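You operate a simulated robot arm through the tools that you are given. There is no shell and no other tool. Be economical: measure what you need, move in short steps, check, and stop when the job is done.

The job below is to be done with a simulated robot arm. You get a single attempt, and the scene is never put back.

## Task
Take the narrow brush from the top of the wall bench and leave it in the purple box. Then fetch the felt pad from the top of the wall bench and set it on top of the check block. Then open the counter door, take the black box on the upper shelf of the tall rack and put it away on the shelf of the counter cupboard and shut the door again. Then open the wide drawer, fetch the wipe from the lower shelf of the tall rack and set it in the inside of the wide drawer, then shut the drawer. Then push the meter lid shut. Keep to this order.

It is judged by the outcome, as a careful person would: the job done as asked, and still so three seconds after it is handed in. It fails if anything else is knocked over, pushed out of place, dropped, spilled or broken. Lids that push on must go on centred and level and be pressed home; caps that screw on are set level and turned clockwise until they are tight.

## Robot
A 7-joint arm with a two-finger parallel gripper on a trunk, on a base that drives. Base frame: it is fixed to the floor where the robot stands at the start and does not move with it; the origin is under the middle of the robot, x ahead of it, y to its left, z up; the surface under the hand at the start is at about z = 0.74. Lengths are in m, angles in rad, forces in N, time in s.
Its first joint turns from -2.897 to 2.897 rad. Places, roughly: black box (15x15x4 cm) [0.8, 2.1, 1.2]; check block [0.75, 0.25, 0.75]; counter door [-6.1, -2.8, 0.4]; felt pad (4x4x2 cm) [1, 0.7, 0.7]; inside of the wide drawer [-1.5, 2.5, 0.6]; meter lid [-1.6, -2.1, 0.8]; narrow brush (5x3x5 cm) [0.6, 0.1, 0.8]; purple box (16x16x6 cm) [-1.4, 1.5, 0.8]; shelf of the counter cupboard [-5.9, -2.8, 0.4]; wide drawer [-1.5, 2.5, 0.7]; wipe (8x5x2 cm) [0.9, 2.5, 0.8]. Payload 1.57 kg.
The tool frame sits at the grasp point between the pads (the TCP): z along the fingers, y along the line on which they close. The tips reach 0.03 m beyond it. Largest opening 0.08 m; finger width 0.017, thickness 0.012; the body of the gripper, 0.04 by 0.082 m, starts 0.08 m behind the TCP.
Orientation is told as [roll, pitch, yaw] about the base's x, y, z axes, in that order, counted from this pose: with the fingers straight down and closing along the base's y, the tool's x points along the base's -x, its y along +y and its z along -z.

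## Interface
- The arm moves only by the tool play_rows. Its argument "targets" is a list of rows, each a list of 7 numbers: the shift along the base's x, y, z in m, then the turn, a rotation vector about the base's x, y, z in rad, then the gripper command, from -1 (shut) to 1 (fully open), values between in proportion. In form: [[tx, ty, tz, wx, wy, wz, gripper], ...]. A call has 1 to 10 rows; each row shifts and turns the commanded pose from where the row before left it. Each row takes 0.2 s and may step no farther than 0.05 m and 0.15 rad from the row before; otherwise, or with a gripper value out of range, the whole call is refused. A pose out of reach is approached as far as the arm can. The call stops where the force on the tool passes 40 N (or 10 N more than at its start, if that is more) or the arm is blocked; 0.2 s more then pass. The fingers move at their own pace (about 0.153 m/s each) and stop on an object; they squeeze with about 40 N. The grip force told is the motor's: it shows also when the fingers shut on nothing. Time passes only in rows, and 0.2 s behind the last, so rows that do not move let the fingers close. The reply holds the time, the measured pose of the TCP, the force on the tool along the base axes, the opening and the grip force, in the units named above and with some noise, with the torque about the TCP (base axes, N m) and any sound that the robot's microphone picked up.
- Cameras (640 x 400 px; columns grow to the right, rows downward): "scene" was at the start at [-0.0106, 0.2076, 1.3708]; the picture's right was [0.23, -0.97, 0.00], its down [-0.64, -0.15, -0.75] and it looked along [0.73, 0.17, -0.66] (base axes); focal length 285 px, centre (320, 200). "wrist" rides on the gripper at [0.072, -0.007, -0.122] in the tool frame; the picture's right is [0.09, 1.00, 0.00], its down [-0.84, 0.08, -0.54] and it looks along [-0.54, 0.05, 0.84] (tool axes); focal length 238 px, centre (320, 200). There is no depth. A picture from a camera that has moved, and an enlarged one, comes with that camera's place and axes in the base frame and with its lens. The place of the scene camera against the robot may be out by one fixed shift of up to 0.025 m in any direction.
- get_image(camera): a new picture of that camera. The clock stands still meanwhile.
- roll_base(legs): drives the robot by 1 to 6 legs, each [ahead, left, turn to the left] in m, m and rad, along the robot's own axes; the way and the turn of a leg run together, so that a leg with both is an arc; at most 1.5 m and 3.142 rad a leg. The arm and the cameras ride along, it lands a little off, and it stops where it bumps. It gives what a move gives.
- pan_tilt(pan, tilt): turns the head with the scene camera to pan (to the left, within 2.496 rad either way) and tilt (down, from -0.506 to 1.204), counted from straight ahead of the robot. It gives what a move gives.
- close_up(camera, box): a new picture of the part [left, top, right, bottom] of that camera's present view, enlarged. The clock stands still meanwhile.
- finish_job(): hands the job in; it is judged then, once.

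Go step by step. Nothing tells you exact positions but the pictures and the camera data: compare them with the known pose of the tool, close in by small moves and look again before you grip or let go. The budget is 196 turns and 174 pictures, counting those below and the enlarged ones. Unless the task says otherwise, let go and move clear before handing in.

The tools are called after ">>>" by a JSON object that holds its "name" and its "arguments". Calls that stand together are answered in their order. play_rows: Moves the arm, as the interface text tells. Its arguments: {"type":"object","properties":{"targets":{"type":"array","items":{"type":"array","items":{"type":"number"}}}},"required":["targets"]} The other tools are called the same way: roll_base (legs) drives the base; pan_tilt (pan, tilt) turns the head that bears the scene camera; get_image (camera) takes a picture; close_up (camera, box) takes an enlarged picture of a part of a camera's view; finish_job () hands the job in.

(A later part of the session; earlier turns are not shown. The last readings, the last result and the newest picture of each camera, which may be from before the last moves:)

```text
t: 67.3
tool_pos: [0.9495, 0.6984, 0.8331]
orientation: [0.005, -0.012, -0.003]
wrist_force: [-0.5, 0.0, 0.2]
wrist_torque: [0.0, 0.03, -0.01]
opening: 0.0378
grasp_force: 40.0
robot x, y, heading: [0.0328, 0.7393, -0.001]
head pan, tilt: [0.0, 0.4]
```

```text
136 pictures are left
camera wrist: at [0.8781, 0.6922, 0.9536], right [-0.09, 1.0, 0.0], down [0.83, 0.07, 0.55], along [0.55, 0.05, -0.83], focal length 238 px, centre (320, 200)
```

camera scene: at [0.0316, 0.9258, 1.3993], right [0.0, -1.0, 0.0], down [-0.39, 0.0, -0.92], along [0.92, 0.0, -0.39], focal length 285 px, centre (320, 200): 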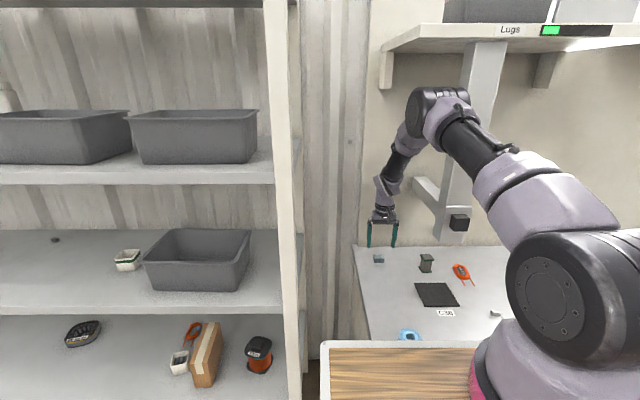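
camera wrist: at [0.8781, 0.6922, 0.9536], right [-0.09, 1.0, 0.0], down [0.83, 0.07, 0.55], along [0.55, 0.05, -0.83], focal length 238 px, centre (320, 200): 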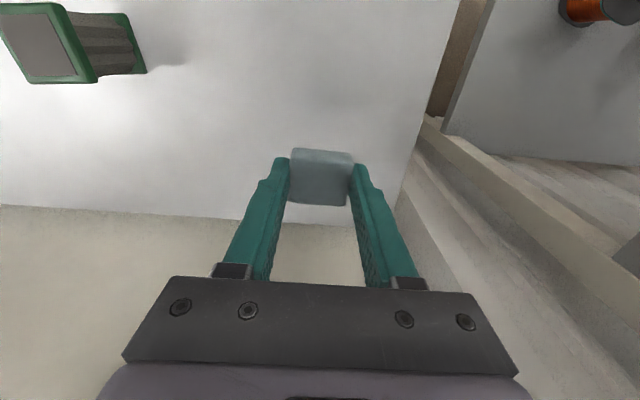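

The pad is held. I'll retract low along the same way, rise, and swing over toward the check block.

>>> {"name": "play_rows", "arguments": {"targets": [[-0.045, 0, 0.005, 0, 0, 0, -1], [-0.045, 0, 0.005, 0, 0, 0, -1], [-0.045, 0, 0.01, 0, 0, 0, -1], [-0.045, 0, 0.01, 0, 0, 0, -1], [-0.045, 0, 0.01, 0, 0, 0, -1], [-0.045, 0, 0.01, 0, 0, 0, -1], [-0.04, 0, 0.02, 0, 0, 0, -1], [0, -0.04, 0.02, 0, 0, 0, -1], [0, -0.045, 0, 0, 0, 0, -1], [0, -0.045, 0, 0, 0, 0, -1]]}}

>>> {"name": "play_rows", "arguments": {"targets": [[0, -0.045, 0, 0, 0, 0, -1], [0, -0.045, 0, 0, 0, 0, -1], [0, -0.045, 0, 0, 0, 0, -1], [0, -0.045, 0, 0, 0, 0, -1], [0, -0.045, 0, 0, 0, 0, -1], [0, -0.045, 0, 0, 0, 0, -1], [0, -0.04, 0, 0, 0, 0, -1], [0, 0, 0, 0, 0, 0, -1]]}}

>>> {"name": "get_image", "arguments": {"camera": "wrist"}}

```text
t: 69.5
tool_pos: [0.641, 0.571, 0.9245]
orientation: [0.004, -0.013, -0.002]
wrist_force: [0.7, 0.0, -0.1]
wrist_torque: [-0.01, -0.02, 0.0]
opening: 0.0379
grasp_force: 40.1
robot x, y, heading: [0.0292, 0.7345, 0.001]
head pan, tilt: [0.0, 0.4]
```

```text
t: 71.3
tool_pos: [0.6381, 0.2612, 0.9198]
orientation: [0.004, -0.012, -0.003]
wrist_force: [-0.2, -1.3, 0.0]
wrist_torque: [0.01, -0.02, 0.01]
opening: 0.0379
grasp_force: 40.0
robot x, y, heading: [0.0319, 0.7375, -0.003]
head pan, tilt: [0.0, 0.4]
```

```text
135 pictures are left
camera wrist: at [0.5658, 0.2541, 1.042], right [-0.09, 1.0, 0.0], down [0.83, 0.07, 0.55], along [0.55, 0.05, -0.83], focal length 238 px, centre (320, 200)
```

wrist: 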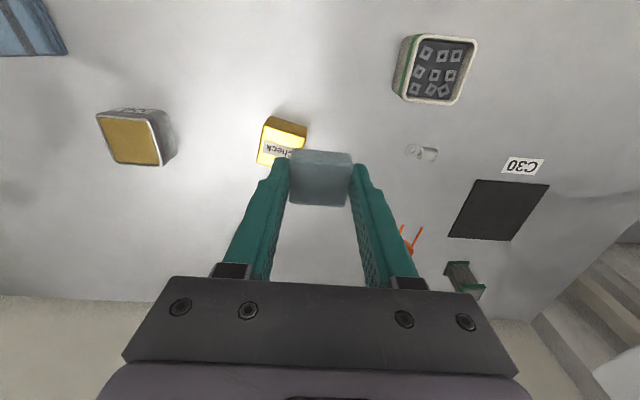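

The pad hides part of the check block. I'll shift the hand aside to get a clear fix on the block.

>>> {"name": "play_rows", "arguments": {"targets": [[-0.02, 0.04, 0, 0, 0, 0, -1], [-0.02, 0.04, 0, 0, 0, 0, -1], [0, 0, 0, 0, 0, 0, -1]]}}

>>> {"name": "close_up", "arguments": {"camera": "wrist", "box": [130, 80, 330, 205]}}

```text
t: 72.2
tool_pos: [0.5994, 0.341, 0.9213]
orientation: [0.004, -0.013, -0.004]
wrist_force: [0.6, 0.2, 0.8]
wrist_torque: [-0.01, 0.0, 0.04]
opening: 0.0379
grasp_force: 40.4
robot x, y, heading: [0.0305, 0.7351, -0.001]
head pan, tilt: [0.0, 0.4]
```

```text
3.20 times, centred on (230, 142) of wrist
camera zoom: at [0.5267, 0.3339, 1.0417], right [-0.09, 1.0, 0.0], down [0.83, 0.07, 0.55], along [0.55, 0.05, -0.83], focal length 763 px, centre (608, 384)
```

zoom: 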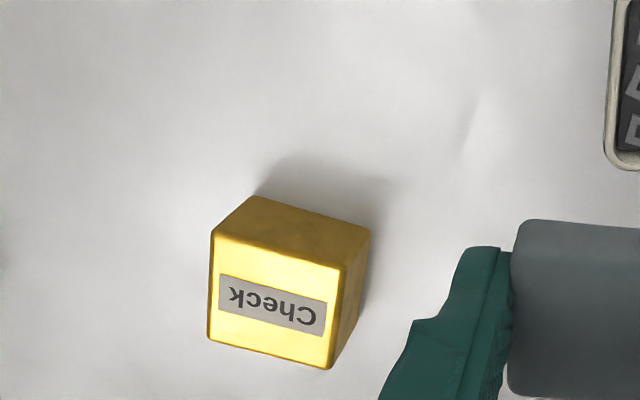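

The check block's top is about (0.674, 0.219) at z≈0.78, turned about -0.2 rad. I'll line up above it with the same turn and check.

>>> {"name": "play_rows", "arguments": {"targets": [[0.025, -0.04, 0, 0, 0, -0.07, -1], [0.025, -0.04, 0, 0, 0, -0.07, -1], [0.0246, -0.042, 0, 0, 0, -0.06, -1], [0, 0, -0.04, 0, 0, 0, -1], [0, 0, -0.02, 0, 0, 0, -1], [0, 0, 0, 0, 0, 0, -1]]}}

>>> {"name": "pan_tilt", "arguments": {"pan": -0.5, "tilt": 0.7}}

>>> {"name": "get_image", "arguments": {"camera": "scene"}}

>>> {"name": "close_up", "arguments": {"camera": "wrist", "box": [220, 110, 420, 235]}}

```text
t: 73.5
tool_pos: [0.6733, 0.2175, 0.8617]
orientation: [0.003, -0.012, -0.203]
wrist_force: [-0.2, -0.4, -0.5]
wrist_torque: [0.02, -0.06, 0.01]
opening: 0.038
grasp_force: 39.7
robot x, y, heading: [0.0304, 0.7419, -0.006]
head pan, tilt: [0.0, 0.4]
```

```text
t: 74.5
tool_pos: [0.6732, 0.2179, 0.8615]
orientation: [0.003, -0.013, -0.201]
wrist_force: [-0.8, 0.5, 0.1]
wrist_torque: [0.01, 0.01, -0.03]
opening: 0.0384
grasp_force: 39.8
robot x, y, heading: [0.0299, 0.7386, -0.0]
head pan, tilt: [-0.499, 0.7]
```

```text
133 pictures are left
camera scene: at [0.0135, 0.8851, 1.3725], right [-0.48, -0.88, 0.0], down [-0.56, 0.31, -0.77], along [0.67, -0.37, -0.64], focal length 285 px, centre (320, 200)
```

scene: 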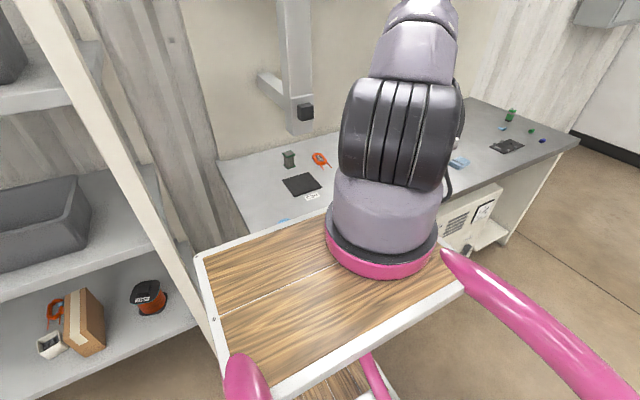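

```text
3.20 times, centred on (320, 172) of wrist
camera zoom: at [0.6011, 0.2265, 0.9821], right [0.11, 0.99, 0.0], down [0.83, -0.09, 0.55], along [0.55, -0.06, -0.83], focal length 763 px, centre (320, 288)
```

zoom: 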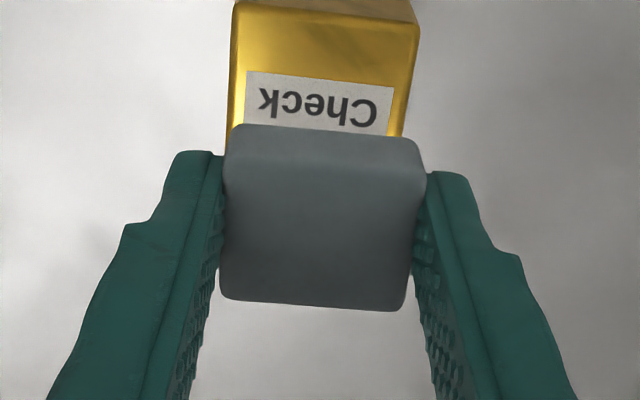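

Alignment looks right. I'll lower the pad gently onto the block in small steps.

>>> {"name": "play_rows", "arguments": {"targets": [[0, 0.0005, -0.02, 0, 0, 0, -1], [0, 0, -0.012, 0, 0, 0, -1], [0, 0, -0.004, 0, 0, 0, -1], [0, 0, 0, 0, 0, 0, -1]]}}

>>> {"name": "get_image", "arguments": {"camera": "wrist"}}

```text
t: 75.5
tool_pos: [0.6738, 0.2175, 0.8255]
orientation: [0.003, -0.013, -0.201]
wrist_force: [-1.0, -0.1, 0.5]
wrist_torque: [-0.01, 0.0, 0.03]
opening: 0.0383
grasp_force: 40.0
robot x, y, heading: [0.0324, 0.7343, -0.007]
head pan, tilt: [-0.499, 0.7]
```

```text
131 pictures are left
camera wrist: at [0.601, 0.2263, 0.9461], right [0.11, 0.99, 0.0], down [0.83, -0.09, 0.55], along [0.55, -0.06, -0.83], focal length 238 px, centre (320, 200)
```

wrist: 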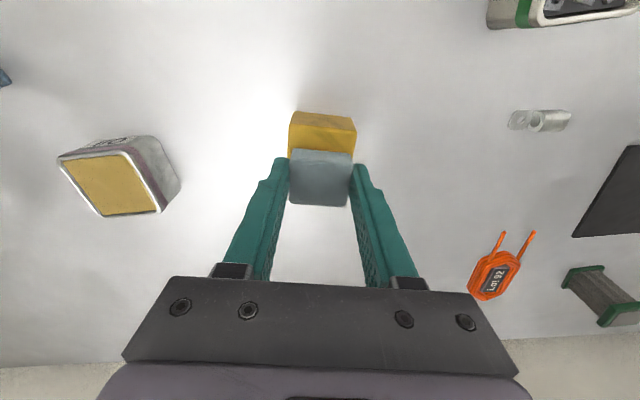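

Nearly touching; a few millimetres more, in 2 mm steps.

>>> {"name": "play_rows", "arguments": {"targets": [[0, 0, -0.002, 0, 0, 0, -1], [0, 0, -0.002, 0, 0, 0, -1], [0, 0, -0.002, 0, 0, 0, -1], [0, 0, 0, 0, 0, 0, -1]]}}

>>> {"name": "close_up", "arguments": {"camera": "wrist", "box": [220, 90, 420, 215]}}

```text
t: 76.5
tool_pos: [0.6743, 0.2184, 0.8206]
orientation: [0.003, -0.012, -0.202]
wrist_force: [0.1, -0.5, 0.0]
wrist_torque: [-0.02, 0.02, 0.03]
opening: 0.0378
grasp_force: 39.9
robot x, y, heading: [0.0302, 0.7388, -0.004]
head pan, tilt: [-0.499, 0.7]
```

```text
3.20 times, centred on (320, 152) of wrist
camera zoom: at [0.6017, 0.2263, 0.9411], right [0.11, 0.99, 0.0], down [0.83, -0.09, 0.55], along [0.55, -0.06, -0.83], focal length 763 px, centre (320, 352)
```

zoom: 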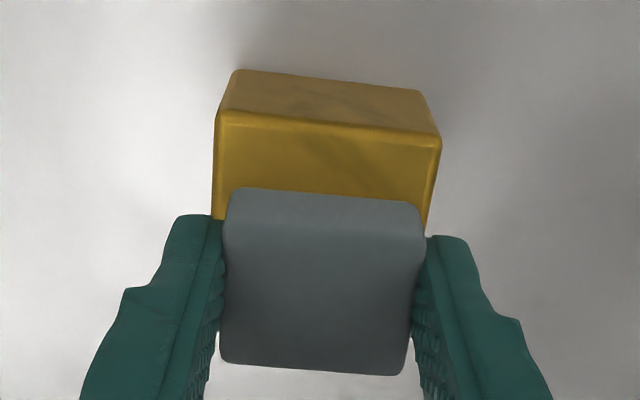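

Good alignment in plan; still above the block. Continuing down by 2 mm steps.

>>> {"name": "play_rows", "arguments": {"targets": [[-0.001, 0, -0.002, 0, 0, 0, -1], [0, 0, -0.002, 0, 0, 0, -1], [0, 0, -0.002, 0, 0, 0, -1], [0, 0, 0, 0, 0, 0, -1]]}}

```text
t: 77.5
tool_pos: [0.672, 0.2177, 0.8141]
orientation: [0.004, -0.012, -0.203]
wrist_force: [0.7, -0.6, 0.1]
wrist_torque: [0.03, -0.02, 0.0]
opening: 0.0381
grasp_force: 40.2
robot x, y, heading: [0.0305, 0.736, 0.002]
head pan, tilt: [-0.499, 0.7]
```

>>> {"name": "play_rows", "arguments": {"targets": [[0, 0, -0.002, 0, 0, 0, -1], [0, 0, -0.002, 0, 0, 0, -1], [0, 0, 0, 0, 0, 0, -1]]}}

>>> {"name": "close_up", "arguments": {"camera": "wrist", "box": [220, 90, 420, 215]}}

```text
t: 78.3
tool_pos: [0.6717, 0.2175, 0.8116]
orientation: [0.002, -0.015, -0.203]
wrist_force: [-1.7, 3.6, 21.1]
wrist_torque: [0.06, 0.05, 0.02]
opening: 0.0381
grasp_force: 39.6
robot x, y, heading: [0.0287, 0.7361, 0.004]
head pan, tilt: [-0.499, 0.7]
```

```text
3.20 times, centred on (320, 152) of wrist
camera zoom: at [0.6006, 0.2261, 0.9321], right [0.11, 0.99, 0.0], down [0.83, -0.09, 0.55], along [0.55, -0.06, -0.83], focal length 763 px, centre (320, 352)
```

zoom: 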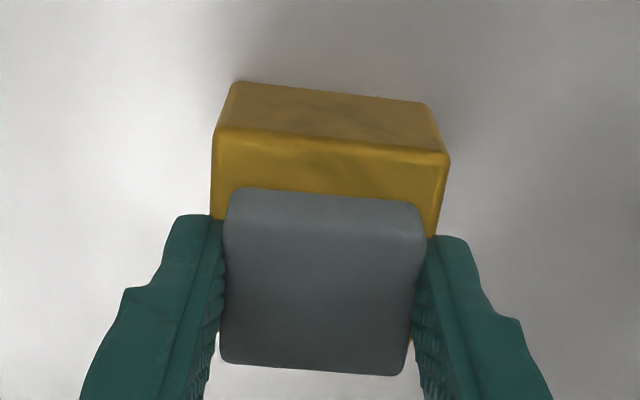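

Contact. The pad sits about 6 mm too far back, so I'll lift slightly, shift -6 mm in x and set it down again.

>>> {"name": "play_rows", "arguments": {"targets": [[0, 0, 0.006, 0, 0, 0, -1], [-0.006, 0.002, 0, 0, 0, 0, -1], [0, 0, -0.003, 0, 0, 0, -1], [0, 0, -0.003, 0, 0, 0, -1], [0, 0, 0, 0, 0, 0, -1]]}}

>>> {"name": "close_up", "arguments": {"camera": "wrist", "box": [220, 90, 420, 215]}}

```text
t: 79.5
tool_pos: [0.668, 0.2195, 0.8118]
orientation: [0.001, -0.014, -0.204]
wrist_force: [-5.0, 3.4, 21.1]
wrist_torque: [0.07, 0.14, -0.01]
opening: 0.038
grasp_force: 39.6
robot x, y, heading: [0.0321, 0.7393, -0.0]
head pan, tilt: [-0.499, 0.7]
```

```text
3.20 times, centred on (320, 152) of wrist
camera zoom: at [0.5949, 0.228, 0.932], right [0.11, 0.99, 0.0], down [0.83, -0.09, 0.55], along [0.55, -0.06, -0.83], focal length 763 px, centre (320, 352)
```

zoom: 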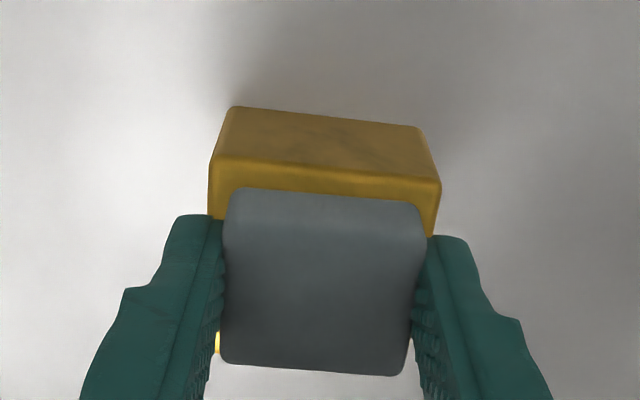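

Well centred now. Releasing and rising straight up.

>>> {"name": "play_rows", "arguments": {"targets": [[0, 0, 0.001, 0, 0, 0, -1], [0, 0, 0, 0, 0, 0, 0.4], [0, 0, 0, 0, 0, 0, 0.4], [0, 0, 0.02, 0, 0, 0, 0.4], [0, 0, 0.03, 0, 0, 0, 0.4], [-0.03, 0, 0.03, 0, 0, 0, 0.4], [-0.03, 0.02, 0.02, 0, 0, 0, 0.4]]}}

>>> {"name": "get_image", "arguments": {"camera": "wrist"}}

```text
t: 81.1
tool_pos: [0.607, 0.2389, 0.9104]
orientation: [0.004, -0.012, -0.203]
wrist_force: [-0.1, 0.8, -0.8]
wrist_torque: [0.02, 0.03, -0.03]
opening: 0.0562
grasp_force: 0.1
robot x, y, heading: [0.0326, 0.7389, -0.007]
head pan, tilt: [-0.499, 0.7]
```

```text
127 pictures are left
camera wrist: at [0.5345, 0.2471, 1.0317], right [0.11, 0.99, 0.0], down [0.83, -0.09, 0.55], along [0.55, -0.06, -0.83], focal length 238 px, centre (320, 200)
```

wrist: 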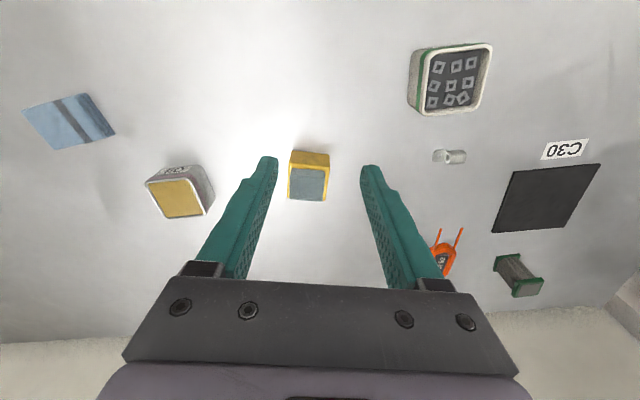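

The pad sits squarely on the check block. Next is the far counter door; I'll tuck the arm in front, back away, and look across the room.

>>> {"name": "play_rows", "arguments": {"targets": [[0, 0.04, 0.03, 0, 0, 0.05, 0], [0, 0.045, 0.02, 0, 0, 0.05, 0], [0, 0.045, 0.02, 0, 0, 0.05, 0], [-0.005, 0.045, 0.02, 0, 0, 0.05, 0], [-0.005, 0.045, 0.02, 0, 0, 0, 0], [-0.01, 0.045, 0.02, 0, 0, 0, 0], [-0.01, 0.045, 0, 0, 0, 0, 0], [-0.01, 0.045, 0, 0, 0, 0, 0], [-0.01, 0.045, 0, 0, 0, 0, 0], [0, 0.045, 0, 0, 0, 0, 0]]}}

>>> {"name": "roll_base", "arguments": {"legs": [[-0.18, 0.15, 0]]}}

>>> {"name": "pan_tilt", "arguments": {"pan": 2.49, "tilt": 0.35}}

>>> {"name": "get_image", "arguments": {"camera": "scene"}}

>>> {"name": "pan_tilt", "arguments": {"pan": -2.49, "tilt": 0.35}}

>>> {"name": "get_image", "arguments": {"camera": "scene"}}

>>> {"name": "pan_tilt", "arguments": {"pan": -1.6, "tilt": 0.4}}

>>> {"name": "get_image", "arguments": {"camera": "scene"}}

```text
refused: row 6 steps farther than a row can; nothing moved
```

```text
t: 82.8
tool_pos: [0.4262, 0.3879, 0.9115]
orientation: [0.004, -0.014, -0.203]
wrist_force: [0.1, 0.2, -0.1]
wrist_torque: [-0.04, 0.02, -0.01]
opening: 0.0562
grasp_force: 0.0
robot x, y, heading: [-0.1511, 0.8891, -0.006]
head pan, tilt: [-0.499, 0.7]
```

```text
t: 85.4
tool_pos: [0.4258, 0.3878, 0.911]
orientation: [0.004, -0.013, -0.204]
wrist_force: [-0.2, 0.3, -0.6]
wrist_torque: [-0.01, 0.01, 0.03]
opening: 0.0558
grasp_force: 0.0
robot x, y, heading: [-0.1526, 0.8843, -0.0]
head pan, tilt: [2.491, 0.351]
```

```text
126 pictures are left
camera scene: at [-0.3155, 1.132, 1.4039], right [0.61, 0.79, 0.0], down [0.27, -0.21, -0.94], along [-0.75, 0.57, -0.34], focal length 285 px, centre (320, 200)
```

scene: 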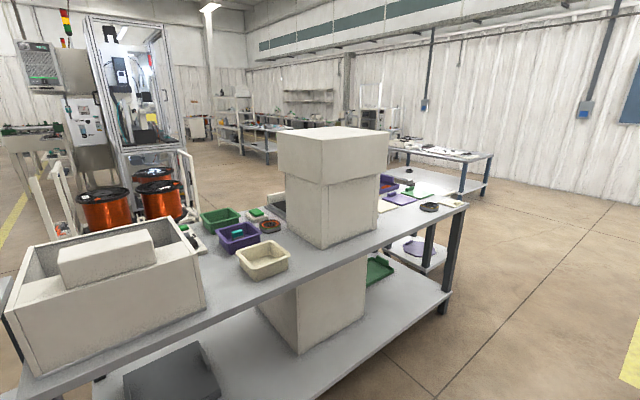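

```text
t: 89.3
tool_pos: [0.4241, 0.388, 0.9116]
orientation: [0.001, -0.011, -0.203]
wrist_force: [0.4, 0.6, -0.9]
wrist_torque: [-0.01, 0.01, 0.0]
opening: 0.0561
grasp_force: 0.1
robot x, y, heading: [-0.1484, 0.8872, -0.002]
head pan, tilt: [-2.491, 0.351]
```

```text
125 pictures are left
camera scene: at [-0.3158, 1.0191, 1.4039], right [-0.6, 0.8, 0.0], down [0.27, 0.21, -0.94], along [-0.75, -0.57, -0.34], focal length 285 px, centre (320, 200)
```

scene: 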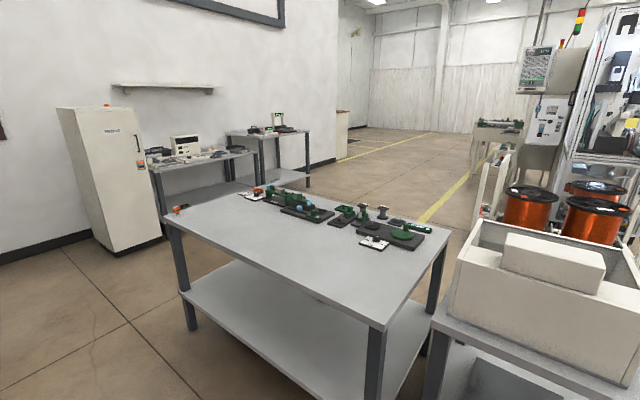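

```text
t: 90.5
tool_pos: [0.4251, 0.3881, 0.912]
orientation: [0.004, -0.012, -0.205]
wrist_force: [0.6, 0.3, 0.2]
wrist_torque: [-0.01, -0.03, 0.0]
opening: 0.0562
grasp_force: 0.0
robot x, y, heading: [-0.1508, 0.8872, -0.0]
head pan, tilt: [-1.6, 0.4]
```

```text
124 pictures are left
camera scene: at [-0.2447, 0.9828, 1.3994], right [-1.0, 0.03, 0.0], down [0.01, 0.39, -0.92], along [-0.03, -0.92, -0.39], focal length 285 px, centre (320, 200)
```

scene: 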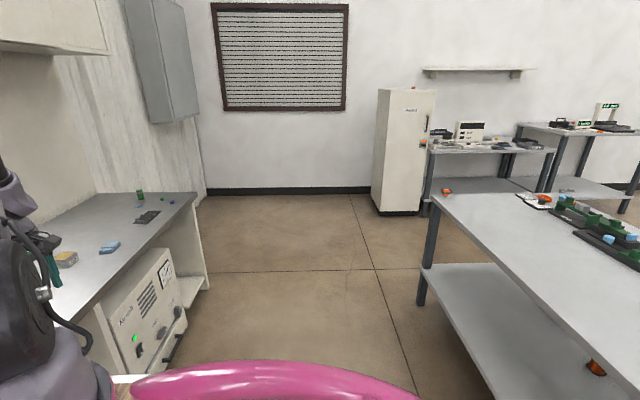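

I have the layout: an aisle south of the green-module table leads west to the counter, whose door faces -x. I'll tuck the arm in, then drive down the aisle.

>>> {"name": "play_rows", "arguments": {"targets": [[0, 0.04, 0.02, 0, 0, 0.05, 0], [0, 0.045, 0.01, 0, 0, 0.05, 0], [0, 0.045, 0.01, 0, 0, 0.05, 0], [-0.005, 0.045, 0.01, 0, 0, 0.05, 0], [-0.005, 0.045, 0.01, 0, 0, 0, 0], [-0.01, 0.045, 0.01, 0, 0, 0, 0], [-0.01, 0.045, 0, 0, 0, 0, 0], [-0.01, 0.045, 0, 0, 0, 0, 0], [-0.01, 0.045, 0, 0, 0, 0, 0], [0, 0.045, 0, 0, 0, 0, 0]]}}

>>> {"name": "roll_base", "arguments": {"legs": [[0, -1.1, 0], [0, -1.0, 0], [0, 0, -3.14]]}}

>>> {"name": "pan_tilt", "arguments": {"pan": 0.0, "tilt": 0.3}}

>>> {"name": "get_image", "arguments": {"camera": "scene"}}

```text
t: 92.7
tool_pos: [0.3891, 0.8315, 0.9818]
orientation: [0.002, -0.013, -0.008]
wrist_force: [0.1, -0.6, 0.9]
wrist_torque: [0.03, 0.03, -0.01]
opening: 0.0398
grasp_force: 0.1
out of reach, approached as far as the arm can: row 9
robot x, y, heading: [-0.1522, 0.8856, -0.007]
head pan, tilt: [-1.6, 0.4]
```

```text
t: 110.4
tool_pos: [-0.7555, -1.1386, 0.9815]
orientation: [0.003, -0.012, 3.116]
wrist_force: [-0.6, 0.6, -0.6]
wrist_torque: [0.02, -0.01, -0.04]
opening: 0.0398
grasp_force: 0.1
robot x, y, heading: [-0.2173, -1.2051, 3.12]
head pan, tilt: [-1.6, 0.4]
```

```text
t: 112.1
tool_pos: [-0.7554, -1.1371, 0.9825]
orientation: [0.004, -0.012, 3.116]
wrist_force: [-1.0, -0.1, 0.2]
wrist_torque: [0.01, -0.01, 0.0]
opening: 0.0399
grasp_force: 0.1
robot x, y, heading: [-0.2155, -1.2005, 3.122]
head pan, tilt: [0.0, 0.3]
```

```text
123 pictures are left
camera scene: at [-0.2088, -1.3967, 1.4086], right [0.03, 1.0, 0.0], down [0.3, -0.01, -0.96], along [-0.95, 0.02, -0.3], focal length 285 px, centre (320, 200)
```

scene: 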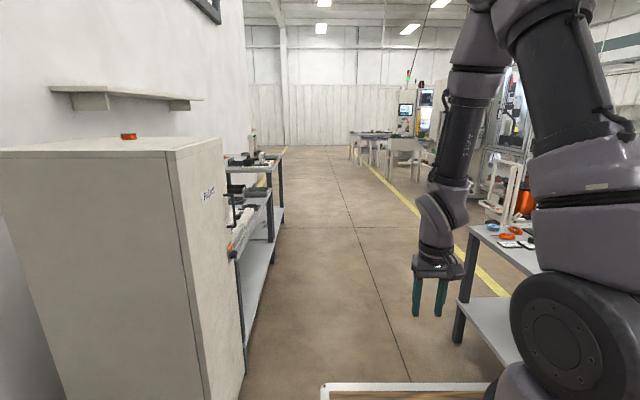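

The aisle is clear. Driving west along y≈-1.2 in straight legs.

>>> {"name": "roll_base", "arguments": {"legs": [[0, 0, 0.02], [1.5, 0, 0], [1.5, 0, 0], [1.5, 0, 0]]}}

>>> {"name": "pan_tilt", "arguments": {"pan": 0.6, "tilt": 0.4}}

>>> {"name": "get_image", "arguments": {"camera": "scene"}}

```text
t: 133.9
tool_pos: [-5.256, -1.0756, 0.9819]
orientation: [0.004, -0.011, 3.124]
wrist_force: [0.4, -0.1, -0.1]
wrist_torque: [0.02, 0.0, -0.01]
opening: 0.0398
grasp_force: 0.0
robot x, y, heading: [-4.7189, -1.1359, 3.126]
head pan, tilt: [0.0, 0.3]
```

```text
t: 134.9
tool_pos: [-5.2561, -1.0761, 0.9818]
orientation: [0.003, -0.011, 3.125]
wrist_force: [-0.7, -0.2, 0.0]
wrist_torque: [-0.02, -0.01, 0.02]
opening: 0.0397
grasp_force: 0.1
robot x, y, heading: [-4.7188, -1.1387, 3.125]
head pan, tilt: [0.6, 0.4]
```

```text
122 pictures are left
camera scene: at [-4.692, -1.3805, 1.3994], right [-0.55, 0.83, 0.0], down [0.32, 0.21, -0.92], along [-0.77, -0.51, -0.39], focal length 285 px, centre (320, 200)
```

scene: 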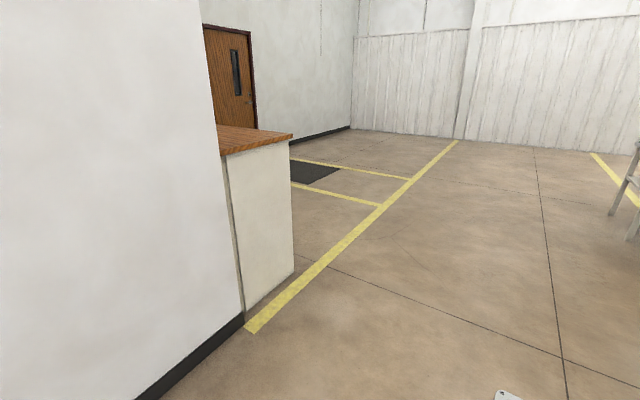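

The counter stands behind the wall's end (x -5.6 to -6.1, from y≈-2.56 south). I'll go round to its west face.

>>> {"name": "roll_base", "arguments": {"legs": [[1.2, 0, 0], [1.2, 0, 0], [0, 0, 3.14], [0, -1.3, 0]]}}

>>> {"name": "pan_tilt", "arguments": {"pan": -0.1, "tilt": 0.6}}

>>> {"name": "get_image", "arguments": {"camera": "scene"}}

```text
t: 160.1
tool_pos: [-6.6143, -2.4422, 0.9814]
orientation: [0.004, -0.013, -0.036]
wrist_force: [0.3, -0.2, -0.1]
wrist_torque: [0.0, 0.0, -0.01]
opening: 0.0399
grasp_force: 0.0
robot x, y, heading: [-7.1503, -2.3674, -0.034]
head pan, tilt: [0.6, 0.4]
```

```text
t: 161.2
tool_pos: [-6.6156, -2.4427, 0.9811]
orientation: [0.003, -0.012, -0.035]
wrist_force: [-0.1, 0.7, -0.2]
wrist_torque: [0.01, 0.0, -0.01]
opening: 0.04
grasp_force: 0.1
robot x, y, heading: [-7.1526, -2.3694, -0.031]
head pan, tilt: [-0.099, 0.6]
```

```text
121 pictures are left
camera scene: at [-7.1499, -2.1922, 1.3811], right [-0.13, -0.99, 0.0], down [-0.56, 0.07, -0.83], along [0.82, -0.11, -0.56], focal length 285 px, centre (320, 200)
```

scene: 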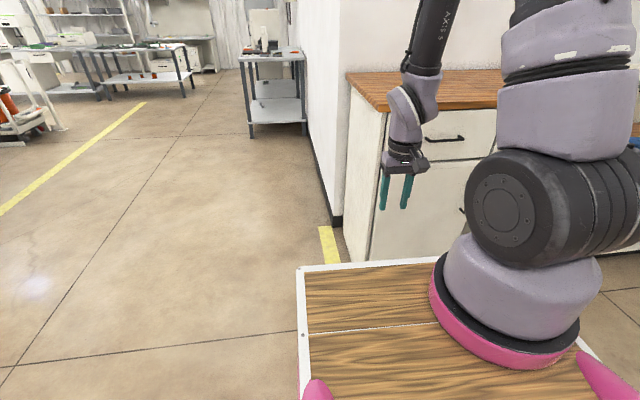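

I see the counter with a drawer above a door. I'll slide further right to get the door in clear view.

>>> {"name": "roll_base", "arguments": {"legs": [[0, -0.75, 0.03]]}}

>>> {"name": "pan_tilt", "arguments": {"pan": 0.0, "tilt": 0.6}}

>>> {"name": "get_image", "arguments": {"camera": "scene"}}

>>> {"name": "get_image", "arguments": {"camera": "wrist"}}

```text
t: 165.2
tool_pos: [-6.6242, -3.1741, 0.9825]
orientation: [0.003, -0.012, 0.001]
wrist_force: [1.2, 0.0, -0.1]
wrist_torque: [0.01, 0.0, 0.03]
opening: 0.0401
grasp_force: 0.1
robot x, y, heading: [-7.1618, -3.1255, 0.003]
head pan, tilt: [-0.099, 0.6]
```

```text
t: 165.9
tool_pos: [-6.6235, -3.1741, 0.9808]
orientation: [0.004, -0.012, -0.001]
wrist_force: [-0.2, -0.1, -0.1]
wrist_torque: [0.0, 0.03, 0.0]
opening: 0.0399
grasp_force: 0.2
robot x, y, heading: [-7.1611, -3.1221, 0.001]
head pan, tilt: [0.0, 0.6]
```

```text
120 pictures are left
camera scene: at [-7.1671, -2.9342, 1.3811], right [0.0, -1.0, 0.0], down [-0.56, 0.0, -0.83], along [0.83, 0.0, -0.56], focal length 285 px, centre (320, 200)
```

scene: 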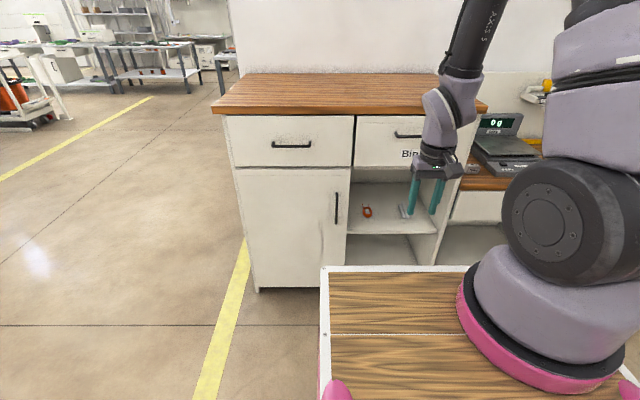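

```text
119 pictures are left
camera wrist: at [-6.6965, -3.1815, 1.1026], right [-0.09, 1.0, 0.0], down [0.83, 0.08, 0.55], along [0.55, 0.05, -0.83], focal length 238 px, centre (320, 200)
```

wrist: 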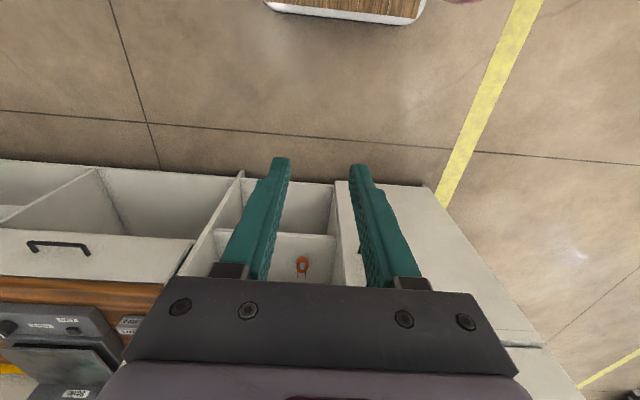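

The door is hinged at the north (y≈-2.58) with a vertical bar handle near (-6.14, -3.01, 0.64). I'll turn the gripper to point forward (+x), closing sideways, and stay well short of the handle.

>>> {"name": "play_rows", "arguments": {"targets": [[0.03, 0.01, 0, 0, -0.143, 0, 1], [0.03, 0.01, 0, 0, -0.143, 0, 1], [0.03, 0.01, -0.02, 0, -0.143, 0, 1], [0.03, 0.015, -0.02, 0, -0.143, 0, 1], [0.03, 0.015, -0.02, 0, -0.143, 0, 1], [0.02, 0.015, -0.02, 0, -0.143, 0, 1], [0.02, 0.015, -0.03, 0, -0.143, 0, 1], [0.02, 0.015, -0.03, 0, -0.143, 0, 1], [0.01, 0.015, -0.03, 0, -0.143, 0, 1], [0.01, 0.015, -0.03, 0, -0.143, 0, 1]]}}

>>> {"name": "play_rows", "arguments": {"targets": [[0, 0.01, -0.04, 0, -0.141, 0, 1], [0, 0.01, -0.04, 0, 0, 0, 1], [0, 0.01, -0.04, 0, 0, 0, 1], [0, 0, 0, 0, 0, 0, 1]]}}

>>> {"name": "get_image", "arguments": {"camera": "wrist"}}

>>> {"name": "get_image", "arguments": {"camera": "scene"}}

```text
t: 168.1
tool_pos: [-6.3915, -3.0384, 0.7808]
orientation: [0.004, -1.444, -0.001]
wrist_force: [-0.5, -0.8, 0.2]
wrist_torque: [0.0, 0.02, 0.01]
opening: 0.0799
grasp_force: 0.1
robot x, y, heading: [-7.163, -3.1201, -0.0]
head pan, tilt: [0.0, 0.6]
```

```text
t: 169.1
tool_pos: [-6.394, -3.0103, 0.6619]
orientation: [3.114, -1.559, -3.109]
wrist_force: [-0.6, 0.2, -0.3]
wrist_torque: [0.02, 0.0, 0.01]
opening: 0.08
grasp_force: 0.1
robot x, y, heading: [-7.1611, -3.1204, 0.005]
head pan, tilt: [0.0, 0.6]
```

```text
118 pictures are left
camera wrist: at [-6.5134, -3.0175, 0.5884], right [0.0, 1.0, -0.09], down [-0.55, 0.08, 0.83], along [0.83, 0.05, 0.55], focal length 238 px, centre (320, 200)
```

wrist: 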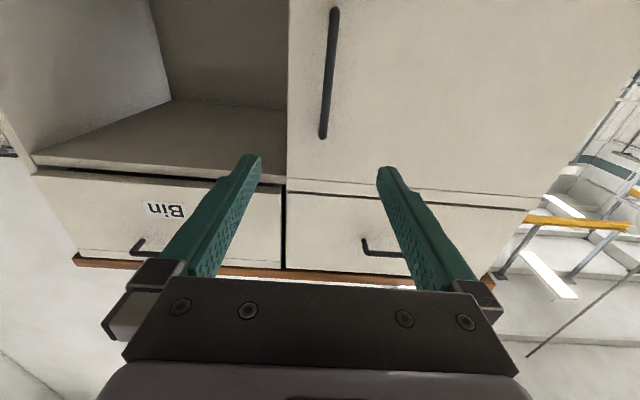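

```text
117 pictures are left
camera scene: at [-7.1671, -2.9341, 1.3811], right [0.0, -1.0, 0.0], down [-0.56, 0.0, -0.83], along [0.83, 0.0, -0.56], focal length 285 px, centre (320, 200)
```

scene: 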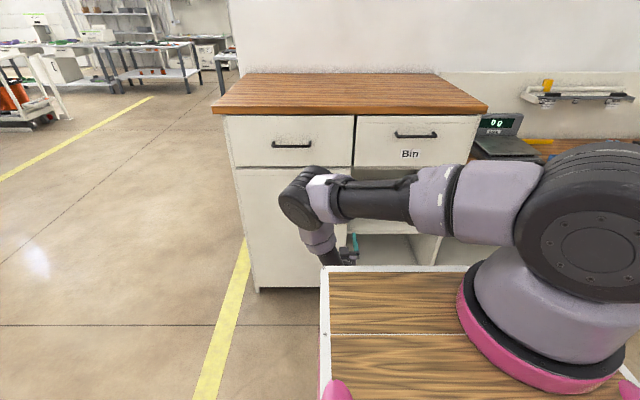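

The handle bar is at y≈-3.003, z 0.555–0.711, x≈-6.14. I'll advance with the open gripper straddling it and look.

>>> {"name": "play_rows", "arguments": {"targets": [[0.04, 0.007, -0.025, 0, 0, 0, 1], [0.045, 0, 0, 0, 0, 0, 1], [0.045, 0, 0, 0, 0, 0, 1], [0.045, 0, 0, 0, 0, 0, 1], [0.02, 0, 0, 0, 0, 0, 1], [0, 0, 0, 0, 0, 0, 1]]}}

>>> {"name": "get_image", "arguments": {"camera": "wrist"}}

```text
t: 170.5
tool_pos: [-6.198, -3.0022, 0.6364]
orientation: [-3.136, -1.559, 3.137]
wrist_force: [0.4, -0.6, -0.3]
wrist_torque: [0.01, 0.0, -0.02]
opening: 0.0799
grasp_force: 0.0
robot x, y, heading: [-7.1598, -3.1217, 0.002]
head pan, tilt: [0.0, 0.6]
```

```text
116 pictures are left
camera wrist: at [-6.3183, -3.0091, 0.5629], right [0.0, 1.0, -0.09], down [-0.55, 0.08, 0.83], along [0.83, 0.05, 0.55], focal length 238 px, centre (320, 200)
```

wrist: 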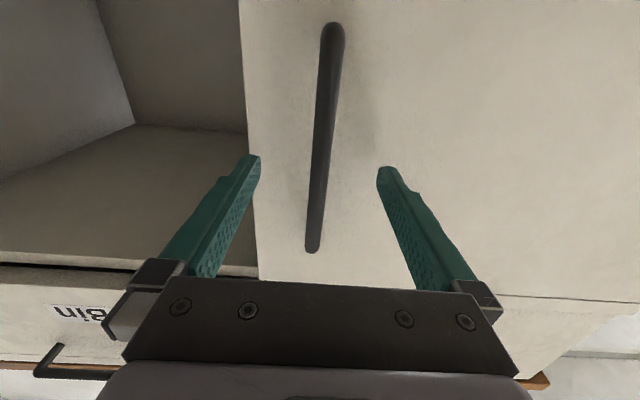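

Triangulated: the bar is at x≈-6.188, y≈-3.003 — already between the pads. A touch forward, then close on it.

>>> {"name": "play_rows", "arguments": {"targets": [[0.004, 0, -0.008, 0, 0, 0, 1], [0, 0, 0, 0, 0, 0, -1], [0, 0, 0, 0, 0, 0, -1], [0, 0, 0, 0, 0, 0, -1], [0, 0, 0, 0, 0, 0, -1]]}}

>>> {"name": "get_image", "arguments": {"camera": "wrist"}}

```text
t: 171.7
tool_pos: [-6.194, -3.0029, 0.6284]
orientation: [3.12, -1.559, -3.119]
wrist_force: [-0.8, -4.8, 2.2]
wrist_torque: [-0.04, -0.34, -0.05]
opening: 0.0119
grasp_force: 29.4
robot x, y, heading: [-7.1635, -3.124, 0.002]
head pan, tilt: [0.0, 0.6]
```

```text
115 pictures are left
camera wrist: at [-6.3146, -3.0097, 0.5548], right [0.0, 1.0, -0.09], down [-0.55, 0.08, 0.83], along [0.83, 0.05, 0.55], focal length 238 px, centre (320, 200)
```

wrist: 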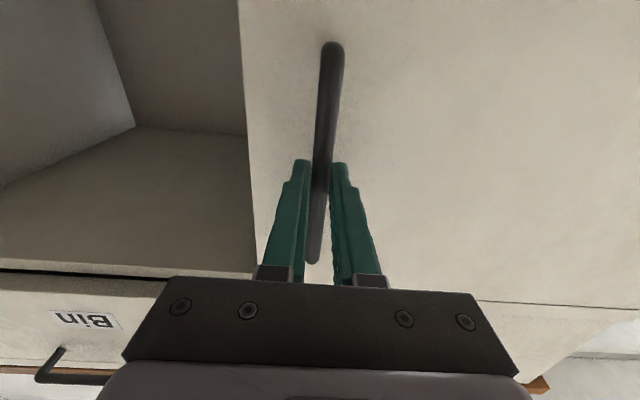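

The bar is gripped. I'll swing the door open along its arc, 20° first, turning the hand partly with it.

>>> {"name": "play_rows", "arguments": {"targets": [[-0.0355, 0.006, 0, 0, 0, -0.06, -1], [-0.0355, 0.0086, 0, 0, 0, -0.06, -1], [-0.0337, 0.012, 0, 0, 0, -0.06, -1], [-0.0337, 0.0147, 0, 0, 0, -0.06, -1], [0, 0, 0, 0, 0, 0, -1]]}}

>>> {"name": "get_image", "arguments": {"camera": "scene"}}

```text
t: 172.9
tool_pos: [-6.3356, -2.9625, 0.6279]
orientation: [-3.13, -1.561, 2.892]
wrist_force: [-7.1, -13.5, -0.5]
wrist_torque: [0.16, 0.73, -0.11]
opening: 0.0118
grasp_force: 30.0
robot x, y, heading: [-7.1652, -3.1222, -0.002]
head pan, tilt: [0.0, 0.6]
```

```text
114 pictures are left
camera scene: at [-7.1672, -2.9344, 1.3812], right [0.0, -1.0, 0.0], down [-0.56, 0.0, -0.83], along [0.83, 0.0, -0.56], focal length 285 px, centre (320, 200)
```

scene: 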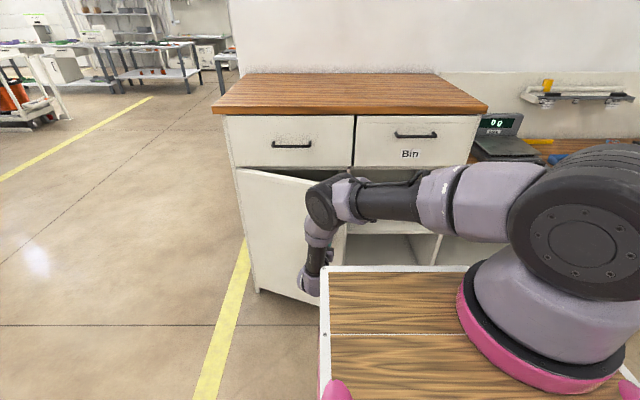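

It swings well. Continuing the arc to about 45°.

>>> {"name": "play_rows", "arguments": {"targets": [[-0.031, 0.015, 0, 0, 0, -0.06, -1], [-0.031, 0.018, 0, 0, 0, -0.06, -1], [-0.028, 0.021, 0, 0, 0, -0.06, -1], [-0.027, 0.024, 0, 0, 0, -0.06, -1], [0, 0, 0, 0, 0, 0, -1]]}}

>>> {"name": "get_image", "arguments": {"camera": "wrist"}}

```text
t: 174.1
tool_pos: [-6.4502, -2.8802, 0.6285]
orientation: [2.96, -1.554, 2.848]
wrist_force: [12.5, 13.0, 7.3]
wrist_torque: [0.11, 0.35, 0.13]
opening: 0.0116
grasp_force: 29.8
robot x, y, heading: [-7.1613, -3.1212, 0.002]
head pan, tilt: [0.0, 0.6]
```

```text
113 pictures are left
camera wrist: at [-6.5596, -2.8305, 0.5543], right [0.46, 0.89, -0.09], down [-0.46, 0.32, 0.83], along [0.76, -0.34, 0.55], focal length 238 px, centre (320, 200)
```

wrist: 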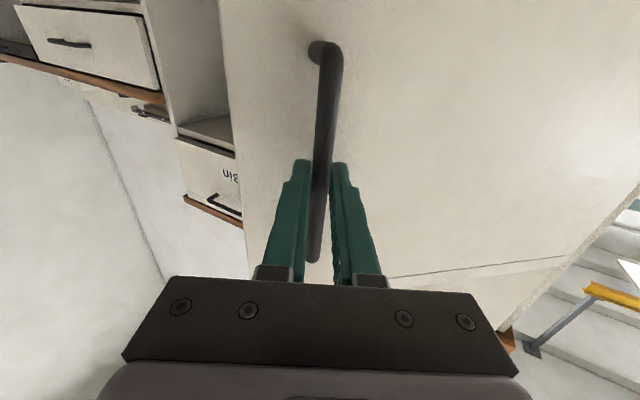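

About 40° open. Continuing along the arc to about 80°.

>>> {"name": "play_rows", "arguments": {"targets": [[-0.024, 0.027, 0, 0, 0, -0.06, -1], [-0.021, 0.029, 0, 0, 0, -0.06, -1], [-0.019, 0.031, 0, 0, 0, -0.06, -1], [-0.016, 0.033, 0, 0, 0, -0.06, -1], [0, 0, 0, 0, 0, 0, -1]]}}

>>> {"name": "play_rows", "arguments": {"targets": [[-0.013, 0.034, 0, 0, 0, -0.06, -1], [-0.01, 0.035, 0, 0, 0, -0.06, -1], [-0.007, 0.0355, 0, 0, 0, -0.06, -1], [-0.003, 0.036, 0, 0, 0, -0.06, -1], [0, 0, 0, 0, 0, 0, -1]]}}

>>> {"name": "get_image", "arguments": {"camera": "wrist"}}

>>> {"name": "get_image", "arguments": {"camera": "scene"}}

```text
t: 174.6
tool_pos: [-6.4768, -2.8484, 0.6317]
orientation: [0.724, -1.552, -1.325]
wrist_force: [2.2, 0.4, -15.1]
wrist_torque: [0.0, 0.88, -0.08]
opening: 0.0117
grasp_force: 29.1
robot x, y, heading: [-7.1597, -3.1221, -0.0]
head pan, tilt: [0.0, 0.6]
stopped in row 2: the force on the tool passed its limit at 68 N (the readings are from after the stop); the commanded pose is now the measured one
```

```text
t: 174.9
tool_pos: [-6.4791, -2.843, 0.637]
orientation: [0.435, -1.524, -1.093]
wrist_force: [-38.2, -30.5, -1.8]
wrist_torque: [-0.76, -0.12, -0.24]
opening: 0.0121
grasp_force: 29.5
out of reach, approached as far as the arm can: row 1
robot x, y, heading: [-7.1653, -3.1248, 0.003]
head pan, tilt: [0.0, 0.6]
stopped in row 1: the force on the tool passed its limit at 90 N (the readings are from after the stop); the commanded pose is now the measured one
```

```text
112 pictures are left
camera wrist: at [-6.5793, -2.7704, 0.5705], right [0.61, 0.79, -0.07], down [-0.36, 0.36, 0.86], along [0.71, -0.5, 0.51], focal length 238 px, centre (320, 200)
```

wrist: 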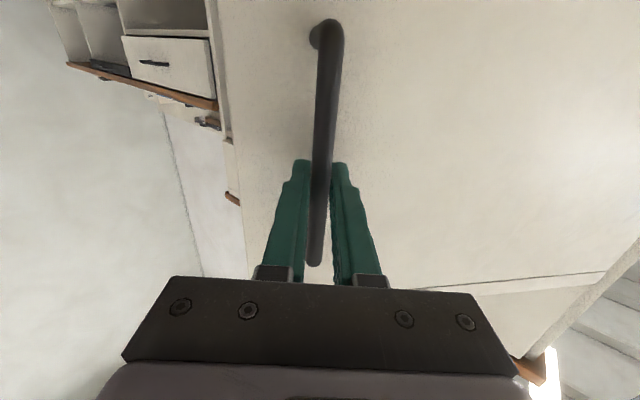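

```text
111 pictures are left
camera scene: at [-7.1669, -2.9353, 1.3812], right [0.0, -1.0, 0.0], down [-0.57, 0.0, -0.82], along [0.82, 0.0, -0.57], focal length 285 px, centre (320, 200)
```

scene: 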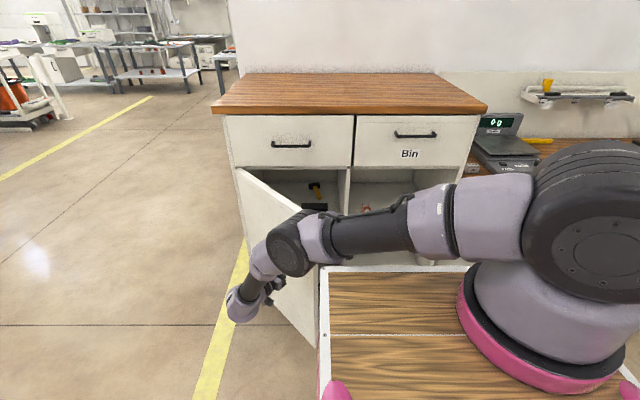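

The arm is at its limit with the door about 45° open. I'll let go, back off, and then push the door from its inner side.

>>> {"name": "play_rows", "arguments": {"targets": [[0, 0, 0, 0, 0, 0, 1], [0, 0, 0, 0, 0, 0, 1], [-0.035, 0.02, 0, 0, 0, 0, 1], [-0.035, 0.02, 0, 0, 0, 0.1, 1], [-0.04, 0.0, 0, 0, 0, 0.14, 1], [-0.04, -0.02, 0, 0, 0, 0.14, 0], [-0.02, -0.045, 0, 0, 0, 0.14, -1], [0, -0.045, 0, 0, 0, 0.1, -1], [0, -0.045, 0, 0, 0, 0, -1], [0, -0.045, 0, 0, 0, 0, -1]]}}

>>> {"name": "get_image", "arguments": {"camera": "wrist"}}

>>> {"name": "get_image", "arguments": {"camera": "scene"}}

```text
t: 176.8
tool_pos: [-6.6485, -2.8991, 0.6368]
orientation: [0.871, -1.515, -0.889]
wrist_force: [-4.1, 13.9, 2.6]
wrist_torque: [-0.14, 0.31, -2.09]
opening: 0.0002
grasp_force: 21.4
robot x, y, heading: [-7.1649, -3.1217, 0.004]
head pan, tilt: [0.0, 0.6]
stopped in row 9: the force on the tool passed its limit at 99 N (the readings are from after the stop); the commanded pose is now the measured one
```

```text
110 pictures are left
camera wrist: at [-6.772, -2.9003, 0.5699], right [0.01, 1.0, -0.05], down [-0.51, 0.05, 0.86], along [0.86, 0.01, 0.51], focal length 238 px, centre (320, 200)
```

wrist: 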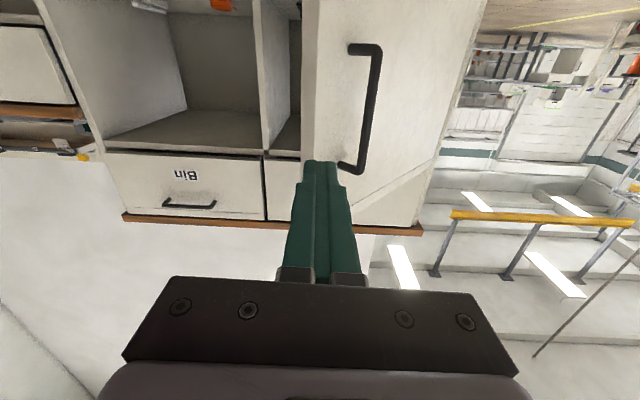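

```text
109 pictures are left
camera scene: at [-7.1678, -2.9341, 1.381], right [0.0, -1.0, 0.0], down [-0.56, 0.0, -0.83], along [0.83, 0.0, -0.56], focal length 285 px, centre (320, 200)
```

scene: 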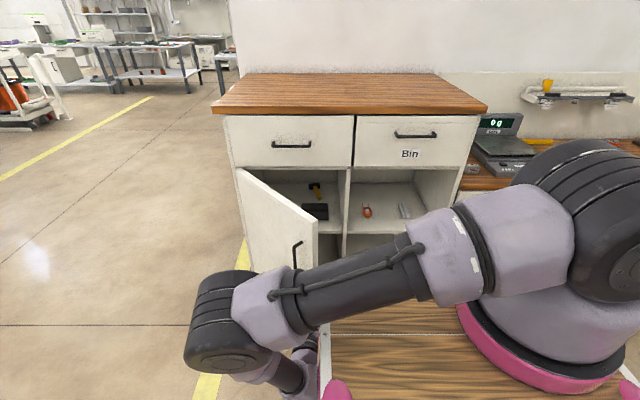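

The hand bumped the robot's own deck. I'll ease off, rise above the door, and turn the fingers down so I can reach behind the door from above.

>>> {"name": "play_rows", "arguments": {"targets": [[0.01, 0.03, 0.01, 0, 0, 0, -1], [0, 0.02, 0.045, 0, 0, 0, -1], [0, 0, 0.05, 0, 0, 0, -1], [0, 0, 0.05, 0, 0, 0, -1], [0, 0, 0.05, 0, 0, 0, -1], [0, 0, 0.05, 0, 0, 0, -1], [0, 0, 0.05, 0, 0.1, 0, -1], [0, 0, 0.05, 0, 0.14, 0, -1]]}}

>>> {"name": "play_rows", "arguments": {"targets": [[0.015, 0, 0, 0, 0.143, 0, -1], [0.015, 0, 0, 0, 0.143, 0, -1], [0.02, 0, 0, 0, 0.143, 0, -1], [0.03, 0, 0, 0, 0.143, 0, -1], [0.03, -0.01, 0, 0, 0.143, 0, -1], [0.03, -0.01, 0, 0, 0.143, 0, -1], [0.03, -0.02, 0, 0, 0.143, 0, -1], [0.03, -0.02, 0, 0, 0.143, 0, -1], [0.03, -0.02, 0, 0, 0.12, 0, -1], [0, 0, 0, 0, 0, 0, -1]]}}

>>> {"name": "get_image", "arguments": {"camera": "wrist"}}

>>> {"name": "get_image", "arguments": {"camera": "scene"}}

```text
t: 178.6
tool_pos: [-6.6393, -2.8467, 0.9932]
orientation: [0.115, -1.294, -0.138]
wrist_force: [0.5, 0.6, -0.5]
wrist_torque: [-0.04, -0.05, -0.02]
opening: 0.0004
grasp_force: 21.1
robot x, y, heading: [-7.1655, -3.1246, 0.003]
head pan, tilt: [0.0, 0.6]
```

```text
t: 180.8
tool_pos: [-6.4076, -2.9308, 0.9938]
orientation: [-0.017, -0.031, -0.04]
wrist_force: [-0.6, -0.2, 1.0]
wrist_torque: [-0.03, 0.01, 0.03]
opening: 0.0
grasp_force: 20.9
robot x, y, heading: [-7.162, -3.121, -0.002]
head pan, tilt: [0.0, 0.6]
```

```text
108 pictures are left
camera wrist: at [-6.4828, -2.9323, 1.1126], right [-0.05, 1.0, -0.02], down [0.82, 0.05, 0.57], along [0.57, 0.01, -0.82], focal length 238 px, centre (320, 200)
```

wrist: 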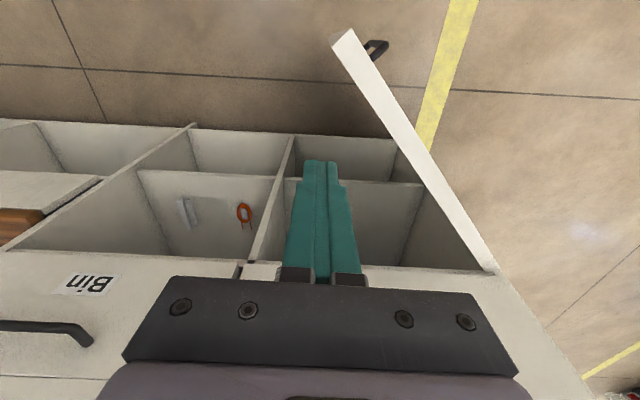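

```text
107 pictures are left
camera scene: at [-7.1677, -2.9346, 1.3811], right [0.0, -1.0, 0.0], down [-0.56, 0.0, -0.83], along [0.83, 0.0, -0.56], focal length 285 px, centre (320, 200)
```

scene: 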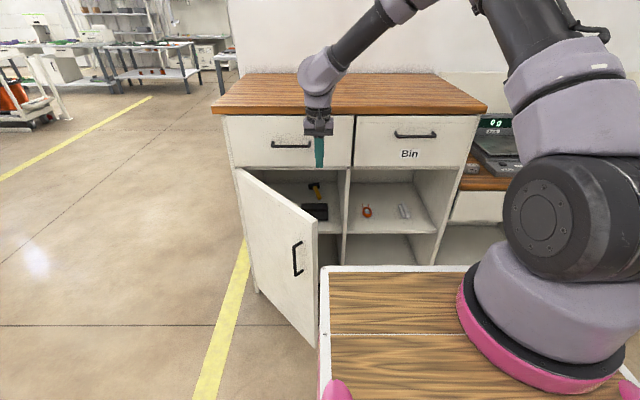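

From above, the door's tip is near (-6.48, -2.91) and the fingers are on its inner side. I'll lower them behind it and sweep toward +y.

>>> {"name": "play_rows", "arguments": {"targets": [[0, 0, -0.05, 0, 0.03, 0, -1], [0, 0, -0.05, 0, 0, 0, -1], [0, 0, -0.05, 0, 0, 0, -1], [0, 0, -0.05, 0, 0, 0, -1], [0, 0, -0.03, 0, 0, 0, -1], [0, 0.03, 0, 0, 0, 0, -1], [0, 0.03, 0, 0, 0, 0, -1], [0, 0.03, 0, 0, 0, 0, -1], [0, 0.03, 0, 0, 0, 0, -1], [0, 0.03, 0, 0, 0, 0, -1]]}}

>>> {"name": "get_image", "arguments": {"camera": "wrist"}}

```text
t: 183.0
tool_pos: [-6.4063, -2.7801, 0.7639]
orientation: [-0.017, -0.003, -0.041]
wrist_force: [0.5, -0.6, -0.8]
wrist_torque: [0.01, 0.03, 0.0]
opening: 0.0
grasp_force: 22.1
robot x, y, heading: [-7.1617, -3.1252, 0.001]
head pan, tilt: [0.0, 0.6]
```

```text
106 pictures are left
camera wrist: at [-6.4785, -2.7819, 0.8845], right [-0.05, 1.0, -0.02], down [0.84, 0.05, 0.54], along [0.54, 0.01, -0.84], focal length 238 px, centre (320, 200)
```

wrist: 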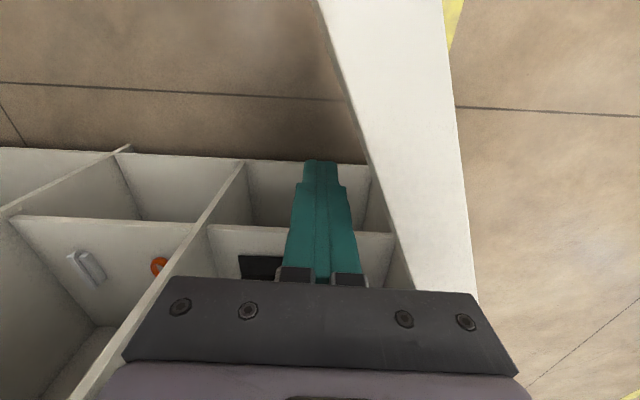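

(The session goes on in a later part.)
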